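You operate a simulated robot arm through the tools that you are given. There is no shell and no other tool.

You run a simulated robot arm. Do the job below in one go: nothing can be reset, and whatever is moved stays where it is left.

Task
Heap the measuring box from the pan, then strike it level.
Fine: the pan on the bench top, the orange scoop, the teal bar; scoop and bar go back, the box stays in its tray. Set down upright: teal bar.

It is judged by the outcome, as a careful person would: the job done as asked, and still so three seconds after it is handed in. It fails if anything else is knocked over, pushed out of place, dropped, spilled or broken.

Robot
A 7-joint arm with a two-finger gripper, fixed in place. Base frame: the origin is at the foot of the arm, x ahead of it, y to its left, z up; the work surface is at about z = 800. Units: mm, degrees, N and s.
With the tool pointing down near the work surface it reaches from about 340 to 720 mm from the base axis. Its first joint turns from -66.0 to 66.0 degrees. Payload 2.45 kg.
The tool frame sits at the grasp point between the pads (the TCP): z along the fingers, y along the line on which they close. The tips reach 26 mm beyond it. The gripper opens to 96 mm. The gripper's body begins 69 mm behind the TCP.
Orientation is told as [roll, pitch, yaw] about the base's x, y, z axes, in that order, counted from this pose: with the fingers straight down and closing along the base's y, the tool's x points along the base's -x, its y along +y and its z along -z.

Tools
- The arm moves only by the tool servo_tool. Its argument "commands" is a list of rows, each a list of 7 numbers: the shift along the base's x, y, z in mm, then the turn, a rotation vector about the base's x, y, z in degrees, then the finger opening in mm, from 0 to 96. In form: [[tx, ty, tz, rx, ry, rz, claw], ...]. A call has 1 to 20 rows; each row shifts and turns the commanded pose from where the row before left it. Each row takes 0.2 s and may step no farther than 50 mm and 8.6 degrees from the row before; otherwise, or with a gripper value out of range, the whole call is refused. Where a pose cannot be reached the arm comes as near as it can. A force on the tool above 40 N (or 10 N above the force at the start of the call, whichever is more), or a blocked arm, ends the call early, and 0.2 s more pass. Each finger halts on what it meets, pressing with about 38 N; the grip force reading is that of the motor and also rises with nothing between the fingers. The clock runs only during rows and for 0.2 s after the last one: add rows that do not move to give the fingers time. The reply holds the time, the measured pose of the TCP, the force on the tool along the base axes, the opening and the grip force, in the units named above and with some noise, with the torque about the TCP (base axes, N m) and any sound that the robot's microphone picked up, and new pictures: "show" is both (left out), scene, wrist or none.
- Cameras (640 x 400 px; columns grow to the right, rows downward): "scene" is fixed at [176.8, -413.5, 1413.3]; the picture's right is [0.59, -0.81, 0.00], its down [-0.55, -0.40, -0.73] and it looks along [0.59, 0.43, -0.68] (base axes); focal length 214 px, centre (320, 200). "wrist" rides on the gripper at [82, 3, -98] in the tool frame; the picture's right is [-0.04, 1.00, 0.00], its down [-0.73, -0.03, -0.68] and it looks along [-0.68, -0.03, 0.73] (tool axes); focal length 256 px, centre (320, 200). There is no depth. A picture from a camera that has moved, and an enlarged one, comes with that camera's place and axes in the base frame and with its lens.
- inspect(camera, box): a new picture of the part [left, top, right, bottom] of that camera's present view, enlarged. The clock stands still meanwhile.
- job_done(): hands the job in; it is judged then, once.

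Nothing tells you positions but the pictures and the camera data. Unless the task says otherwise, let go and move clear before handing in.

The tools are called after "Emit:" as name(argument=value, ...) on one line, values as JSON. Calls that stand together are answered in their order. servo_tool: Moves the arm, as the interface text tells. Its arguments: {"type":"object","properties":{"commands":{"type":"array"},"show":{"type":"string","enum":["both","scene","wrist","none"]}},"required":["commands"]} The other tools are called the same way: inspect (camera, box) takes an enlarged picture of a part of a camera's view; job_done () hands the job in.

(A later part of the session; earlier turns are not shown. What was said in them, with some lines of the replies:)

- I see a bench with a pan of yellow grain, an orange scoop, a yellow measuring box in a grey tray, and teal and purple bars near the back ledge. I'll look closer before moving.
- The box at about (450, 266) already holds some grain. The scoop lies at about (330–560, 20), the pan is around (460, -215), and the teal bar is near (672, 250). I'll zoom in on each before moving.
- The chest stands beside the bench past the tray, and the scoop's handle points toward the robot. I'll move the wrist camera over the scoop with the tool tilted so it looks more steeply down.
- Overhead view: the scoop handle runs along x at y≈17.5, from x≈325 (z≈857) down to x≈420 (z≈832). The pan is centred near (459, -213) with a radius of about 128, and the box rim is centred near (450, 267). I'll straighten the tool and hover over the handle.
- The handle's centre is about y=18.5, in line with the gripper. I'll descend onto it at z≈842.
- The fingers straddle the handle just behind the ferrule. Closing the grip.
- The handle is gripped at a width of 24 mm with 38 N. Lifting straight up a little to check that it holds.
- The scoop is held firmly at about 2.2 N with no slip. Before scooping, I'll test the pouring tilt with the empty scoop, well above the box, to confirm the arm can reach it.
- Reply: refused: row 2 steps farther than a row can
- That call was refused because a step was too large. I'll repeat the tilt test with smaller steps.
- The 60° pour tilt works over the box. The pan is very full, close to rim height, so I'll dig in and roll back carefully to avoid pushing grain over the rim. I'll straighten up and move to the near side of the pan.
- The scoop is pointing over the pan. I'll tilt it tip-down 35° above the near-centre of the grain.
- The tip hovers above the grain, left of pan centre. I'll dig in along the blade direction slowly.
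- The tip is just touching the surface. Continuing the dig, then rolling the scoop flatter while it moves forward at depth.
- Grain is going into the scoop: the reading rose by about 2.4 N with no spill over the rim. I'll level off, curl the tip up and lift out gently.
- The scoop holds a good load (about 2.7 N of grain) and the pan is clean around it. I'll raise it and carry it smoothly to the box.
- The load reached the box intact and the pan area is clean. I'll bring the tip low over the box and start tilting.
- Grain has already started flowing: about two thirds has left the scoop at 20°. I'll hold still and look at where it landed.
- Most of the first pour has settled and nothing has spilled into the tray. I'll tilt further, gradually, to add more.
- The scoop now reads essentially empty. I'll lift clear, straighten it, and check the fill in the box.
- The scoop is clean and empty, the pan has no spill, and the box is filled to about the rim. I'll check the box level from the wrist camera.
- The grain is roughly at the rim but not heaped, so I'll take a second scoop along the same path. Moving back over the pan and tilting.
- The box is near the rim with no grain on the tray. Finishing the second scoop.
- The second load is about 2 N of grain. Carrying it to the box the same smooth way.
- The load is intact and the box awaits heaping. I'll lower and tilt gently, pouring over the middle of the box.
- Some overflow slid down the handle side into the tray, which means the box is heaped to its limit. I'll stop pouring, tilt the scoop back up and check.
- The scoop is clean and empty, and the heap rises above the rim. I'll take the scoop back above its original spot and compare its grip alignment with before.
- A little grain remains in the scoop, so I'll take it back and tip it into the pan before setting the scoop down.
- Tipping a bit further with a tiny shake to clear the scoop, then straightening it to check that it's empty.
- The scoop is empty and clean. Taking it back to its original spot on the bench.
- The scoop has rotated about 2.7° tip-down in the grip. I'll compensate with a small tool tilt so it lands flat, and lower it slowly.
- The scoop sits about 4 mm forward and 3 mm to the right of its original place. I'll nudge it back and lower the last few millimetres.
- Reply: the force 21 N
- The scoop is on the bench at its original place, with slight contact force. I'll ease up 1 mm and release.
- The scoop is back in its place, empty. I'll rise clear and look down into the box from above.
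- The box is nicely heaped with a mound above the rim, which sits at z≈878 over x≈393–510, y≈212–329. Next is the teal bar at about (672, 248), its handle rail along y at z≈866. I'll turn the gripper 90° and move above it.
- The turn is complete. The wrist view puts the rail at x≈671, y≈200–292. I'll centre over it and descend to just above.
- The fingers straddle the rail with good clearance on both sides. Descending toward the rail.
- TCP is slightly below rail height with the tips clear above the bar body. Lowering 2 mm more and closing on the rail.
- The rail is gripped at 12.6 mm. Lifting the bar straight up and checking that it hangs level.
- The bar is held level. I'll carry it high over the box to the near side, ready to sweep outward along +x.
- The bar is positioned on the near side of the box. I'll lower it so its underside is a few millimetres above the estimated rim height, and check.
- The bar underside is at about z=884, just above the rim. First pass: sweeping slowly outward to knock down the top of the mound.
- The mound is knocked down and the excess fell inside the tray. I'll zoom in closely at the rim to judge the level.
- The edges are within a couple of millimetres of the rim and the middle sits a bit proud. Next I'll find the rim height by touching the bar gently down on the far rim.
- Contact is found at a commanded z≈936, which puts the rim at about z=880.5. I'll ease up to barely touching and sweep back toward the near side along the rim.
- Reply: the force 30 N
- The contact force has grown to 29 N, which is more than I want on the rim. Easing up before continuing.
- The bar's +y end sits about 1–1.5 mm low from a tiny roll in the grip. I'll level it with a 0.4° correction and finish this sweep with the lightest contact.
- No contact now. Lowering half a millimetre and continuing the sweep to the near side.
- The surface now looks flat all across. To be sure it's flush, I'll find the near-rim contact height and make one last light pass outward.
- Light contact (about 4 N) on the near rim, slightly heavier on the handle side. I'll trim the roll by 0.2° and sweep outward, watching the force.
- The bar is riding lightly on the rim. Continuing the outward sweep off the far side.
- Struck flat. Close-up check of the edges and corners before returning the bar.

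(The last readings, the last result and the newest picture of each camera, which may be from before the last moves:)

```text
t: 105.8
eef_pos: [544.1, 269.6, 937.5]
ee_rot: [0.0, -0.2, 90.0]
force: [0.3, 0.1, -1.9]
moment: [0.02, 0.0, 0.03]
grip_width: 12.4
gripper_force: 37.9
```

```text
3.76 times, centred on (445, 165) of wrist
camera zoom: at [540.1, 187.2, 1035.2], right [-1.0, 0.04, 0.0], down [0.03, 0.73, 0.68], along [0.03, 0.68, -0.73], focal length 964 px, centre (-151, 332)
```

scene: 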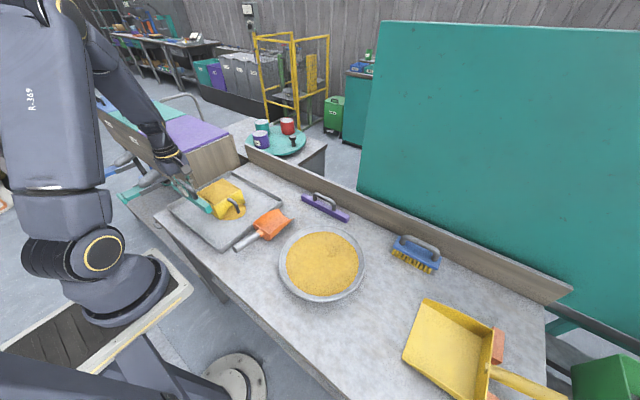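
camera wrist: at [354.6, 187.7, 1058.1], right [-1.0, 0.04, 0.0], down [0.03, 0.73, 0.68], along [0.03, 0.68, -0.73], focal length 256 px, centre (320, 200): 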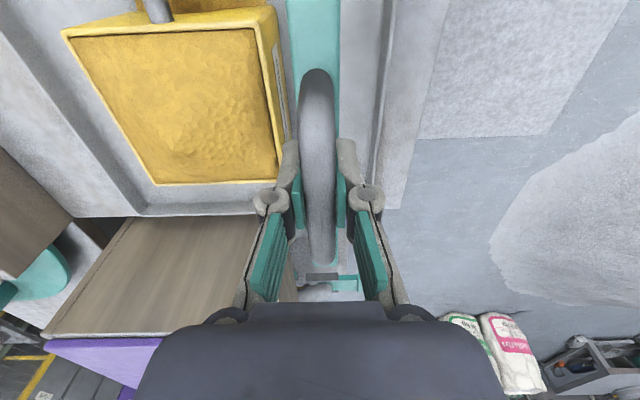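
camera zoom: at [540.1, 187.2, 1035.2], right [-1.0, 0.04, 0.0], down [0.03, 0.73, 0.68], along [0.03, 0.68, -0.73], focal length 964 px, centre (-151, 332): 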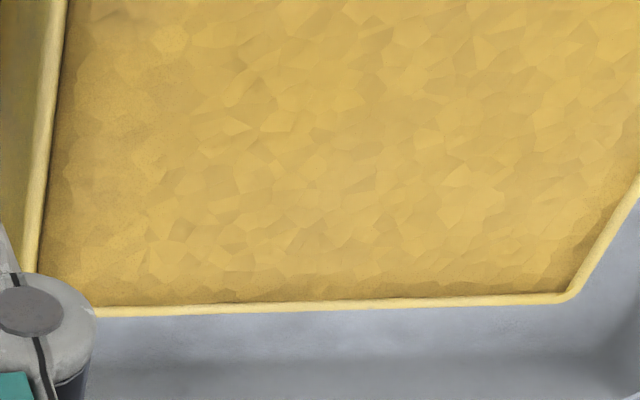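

The grain is flush with the rim all around. Now I'll take the teal bar back to its original place by the ledge.

Emit:
servo_tool(commands=[[3, 0, 20, 0, 0, 0, 4], [15, -2, 25, 0, 0, 0, 4], [25, -5, 10, 0, 0, 0, 4], [30, -6, 0, 0, 0, 0, 4], [25, -6, 0, 0, 0, 0, 4], [20, -4, 0, 0, 0, 0, 4], [10, -2, 0, 0, 0, 0, 4], [0, 0, -20, 0, 0, 0, 4], [0, 0, -30, 0, 0, 0, 4], [0, 0, -30, 0, 0, 0, 4], [0, 0, -25, 0, 0, 0, 4], [0, 0, -15, 0, 0, 0, 4], [0, 0, 0, 0, 0, 0, 4], [0, 0, 0, 0, 0, 0, 4]], show="both")

Emit:
inspect(camera="scene", box=[235, 135, 315, 195])

```text
t: 108.8
eef_pos: [670.0, 243.7, 870.7]
ee_rot: [-0.1, -0.2, 90.0]
force: [-0.5, 0.5, -2.0]
moment: [0.0, -0.02, 0.01]
grip_width: 12.8
gripper_force: 38.1
camera wrist: at [667.8, 161.8, 969.4], right [-1.0, 0.04, 0.0], down [0.03, 0.73, 0.68], along [0.03, 0.68, -0.73], focal length 256 px, centre (320, 200)
```

scene: 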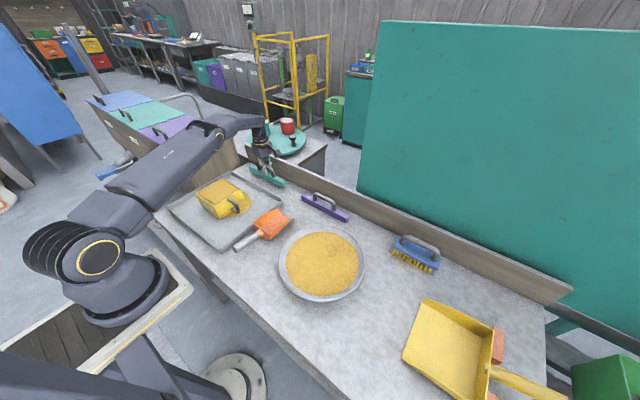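
wrist: 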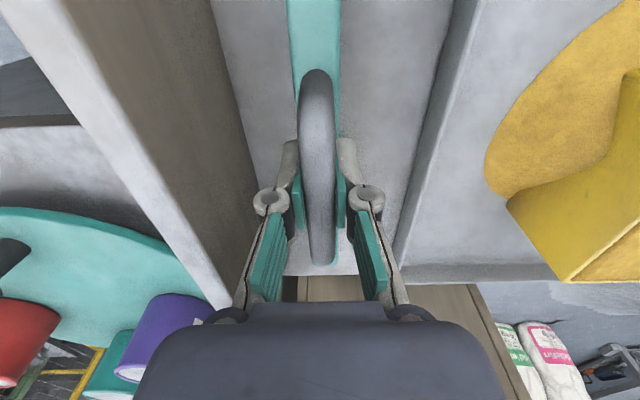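

```text
6.67 times, centred on (275, 165) of scene
camera zoom: at [176.9, -413.5, 1413.3], right [0.59, -0.81, 0.0], down [-0.55, -0.4, -0.73], along [0.59, 0.43, -0.68], focal length 1430 px, centre (620, 433)
```

zoom: 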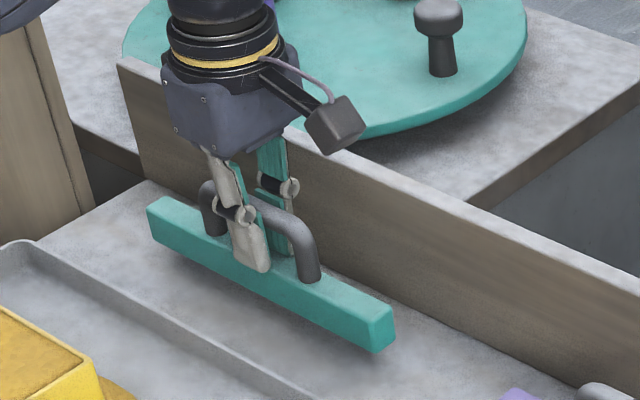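

The bar is about 16 mm above its spot, upright and aligned. Lowering slowly to the bench.

Emit:
servo_tool(commands=[[0, 0, -7, 0, 0, 0, 4], [0, 0, -5, 0, 0, 0, 4], [0, 0, -2, 0, 0, 0, 4], [0, 0, -1, 0, 0, 0, 4], [0, 0, 0, 0, 0, 0, 4]], show="none")

Emit:
servo_tool(commands=[[0, 0, -0.7, 0, 0, 0, 4], [0, 0, 0, 0, 0, 0, 4]], show="none")

```text
t: 110.0
eef_pos: [671.3, 244.1, 856.4]
ee_rot: [0.0, -0.2, 89.9]
force: [0.1, 0.0, -1.8]
moment: [0.0, -0.03, 0.02]
grip_width: 12.6
gripper_force: 37.9
```

```text
t: 110.6
eef_pos: [670.9, 243.8, 855.9]
ee_rot: [0.0, -0.2, 90.0]
force: [0.4, -0.4, -0.7]
moment: [-0.13, -0.01, -0.01]
grip_width: 12.5
gripper_force: 37.8
```

Just touching. Settling another half millimetre, then releasing.

Emit:
servo_tool(commands=[[0, 0, -0.4, -0.1, 0, 0, 4], [0, 0, 0, 0, 0, 0, 4]], show="none")

Emit:
servo_tool(commands=[[0, 0, 0, 0, 0, 0, 14], [0, 0, 0, 0, 0, 0, 20], [0, 0, 0, 0, 0, 0, 30], [0, 0, 0, 0, 0, 0, 45], [0, 0, 0, 0, 0, 0, 55], [0, 0, 0, 0, 0, 0, 55]], show="wrist")

Emit:
inspect(camera="scene", box=[235, 135, 315, 195])

```text
t: 111.2
eef_pos: [670.6, 243.8, 855.4]
ee_rot: [0.0, -0.1, 90.0]
force: [-0.6, -1.3, 3.3]
moment: [0.37, 0.06, 0.04]
grip_width: 12.3
gripper_force: 38.4
```

```text
t: 112.6
eef_pos: [670.6, 243.8, 855.6]
ee_rot: [0.1, 0.0, 90.0]
force: [-0.7, -0.1, 0.4]
moment: [0.03, 0.0, 0.0]
grip_width: 55.0
gripper_force: 0.1
camera wrist: at [667.4, 162.4, 953.9], right [-1.0, 0.04, 0.0], down [0.03, 0.73, 0.68], along [0.03, 0.68, -0.73], focal length 256 px, centre (320, 200)
```

wrist: 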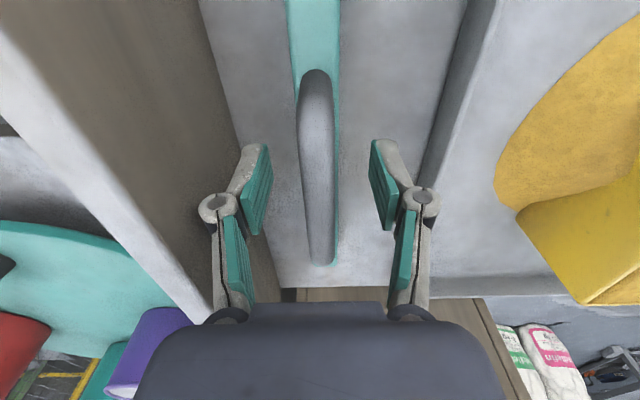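

```text
6.67 times, centred on (275, 165) of scene
camera zoom: at [176.8, -413.5, 1413.3], right [0.59, -0.81, 0.0], down [-0.55, -0.4, -0.73], along [0.59, 0.43, -0.68], focal length 1430 px, centre (620, 433)
```

zoom: 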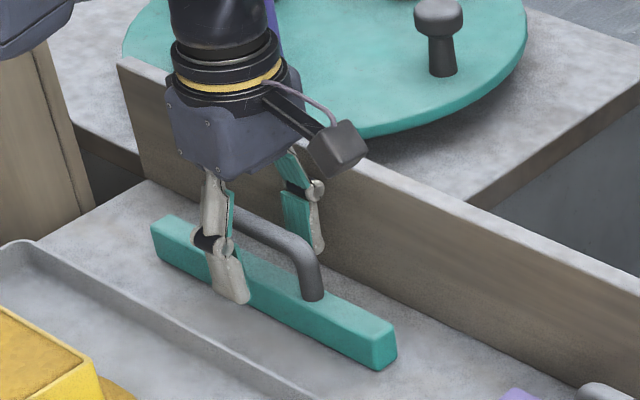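

The bar is standing upright in exactly its original place and is released. Rising straight up and moving clear for a final check.

Emit:
servo_tool(commands=[[0, 0, 15, 0, 0, 0, 55], [0, 0, 30, 0, 0, 0, 55], [0, 0, 45, 0, 0, 0, 55], [0, 0, 45, 0, 0, 0, 55], [-10, 0, 45, 0, 0, 0, 60], [-25, 0, 35, 0, 0, -8.2, 70], [-30, -10, 20, 0, 0, -8.2, 80], [-35, -20, 10, 0, 0, -8.2, 90], [-35, -25, 0, 0, 0, -8.2, 96], [-35, -30, 0, 0, 0, -8.2, 96], [-35, -30, 0, 0, 0, -8.2, 96], [-30, -30, 0, 0, 0, -8.2, 96], [-15, -30, 0, 0, 0, -8.2, 96], [0, -15, 0, 0, 0, -8.2, 96], [0, 0, 0, 0, 0, -8.2, 96], [0, 0, 0, 0, 0, -8, 96], [0, 0, 0, 0, 8, 0, 96], [0, 0, 0, 0, 8, 0, 96], [0, 0, 0, 0, 8, 0, 96], [0, 0, 0, 0, 0, 0, 96]], show="both")

Emit:
inspect(camera="scene", box=[150, 150, 310, 250])

Emit:
inspect(camera="scene", box=[260, 180, 460, 305])

```text
t: 116.8
eef_pos: [420.7, 54.7, 1102.1]
ee_rot: [0.0, 24.0, 0.0]
force: [0.3, -0.4, -0.4]
moment: [-0.01, 0.01, 0.0]
grip_width: 96.1
gripper_force: 0.0
camera wrist: at [386.4, 57.9, 1224.5], right [0.04, 1.0, -0.02], down [0.95, -0.03, 0.32], along [0.32, -0.03, -0.95], focal length 256 px, centre (320, 200)
```

scene: 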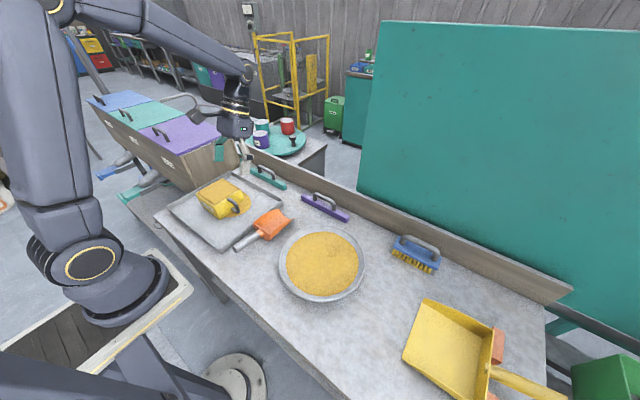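
wrist: 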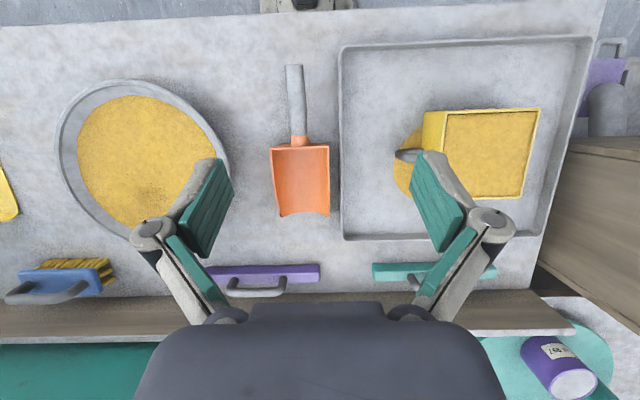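

```text
4.00 times, centred on (230, 200) of scene
camera zoom: at [176.8, -413.5, 1413.3], right [0.59, -0.81, 0.0], down [-0.55, -0.4, -0.73], along [0.59, 0.43, -0.68], focal length 858 px, centre (680, 200)
```

zoom: 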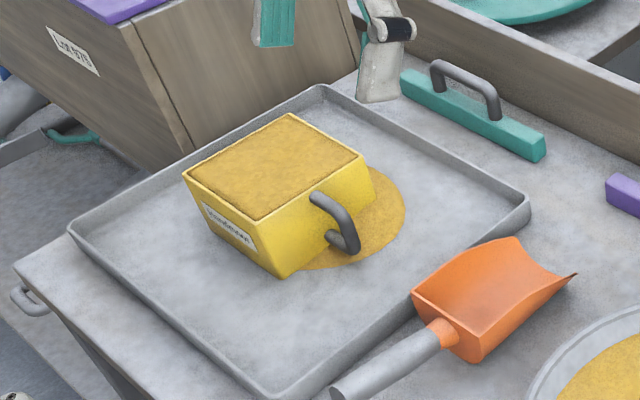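

```text
3.20 times, centred on (360, 242) of scene
camera zoom: at [176.8, -413.5, 1413.3], right [0.59, -0.81, 0.0], down [-0.55, -0.4, -0.73], along [0.59, 0.43, -0.68], focal length 686 px, centre (192, 64)
```

zoom: 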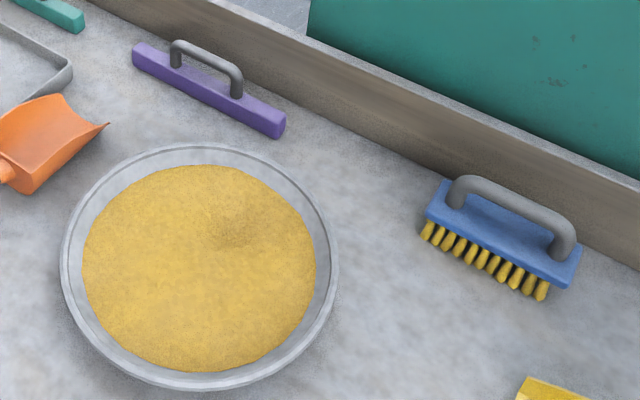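

Box, scoop, bar and pan are all where they belong, and no grain is on the bench. One last close look at the level of the box from above.

Emit:
inspect(camera="wrist", box=[410, 90, 560, 210])

Emit:
inspect(camera="scene", box=[190, 170, 250, 215])

```text
3.33 times, centred on (485, 150) of wrist
camera zoom: at [386.4, 57.9, 1224.5], right [0.04, 1.0, -0.02], down [0.95, -0.03, 0.32], along [0.32, -0.03, -0.95], focal length 853 px, centre (-230, 367)
```

zoom: 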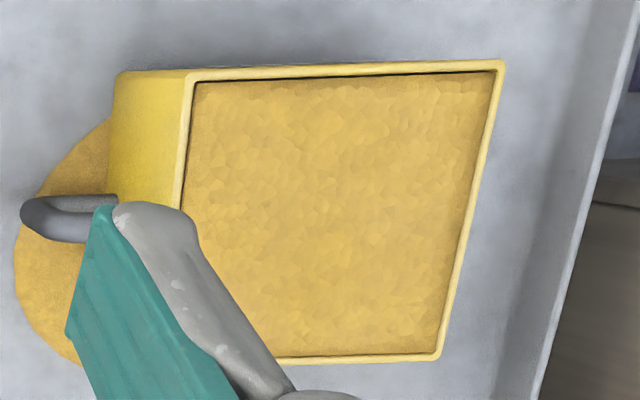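

```text
8.89 times, centred on (220, 192) of scene
camera zoom: at [176.8, -413.5, 1413.3], right [0.59, -0.81, 0.0], down [-0.55, -0.4, -0.73], along [0.59, 0.43, -0.68], focal length 1906 px, centre (1209, 267)
```

zoom: 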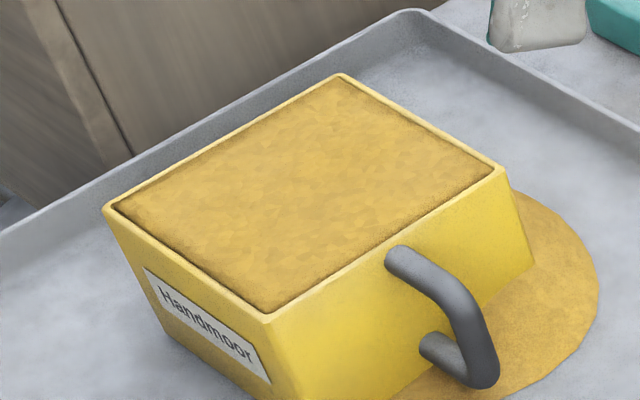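

The box is full and struck level with its rim, sitting in its tray, with the struck-off excess lying in the tray. The scoop and the upright teal bar are back in place and the gripper is clear, so I'm handing in.

Emit:
job_done()

```text
The job is handed in.
```

I heaped the measuring box from the pan and struck it level with the teal bar. The close-ups before I handed it in show the grain flush with the rim.

- **Fill:** it took two scoops. After the second, I tipped the little grain left in the scoop back into the pan.
- **Excess grain:** on the second pour some grain ran over the handle side of the box, and the strike pushed off more. All of it is in the tray, and I saw none on the bench.
- **Strike:** it took three passes. During the second, the bar briefly pressed on the rim with about 29 N before I eased it up. The box did not shift.
- **Put back:** the scoop is empty and in its original place. The teal bar stands upright where it was. The box is still in its tray.
- **Pan:** it may have moved about 2 mm while I was scooping. Nothing else was disturbed.
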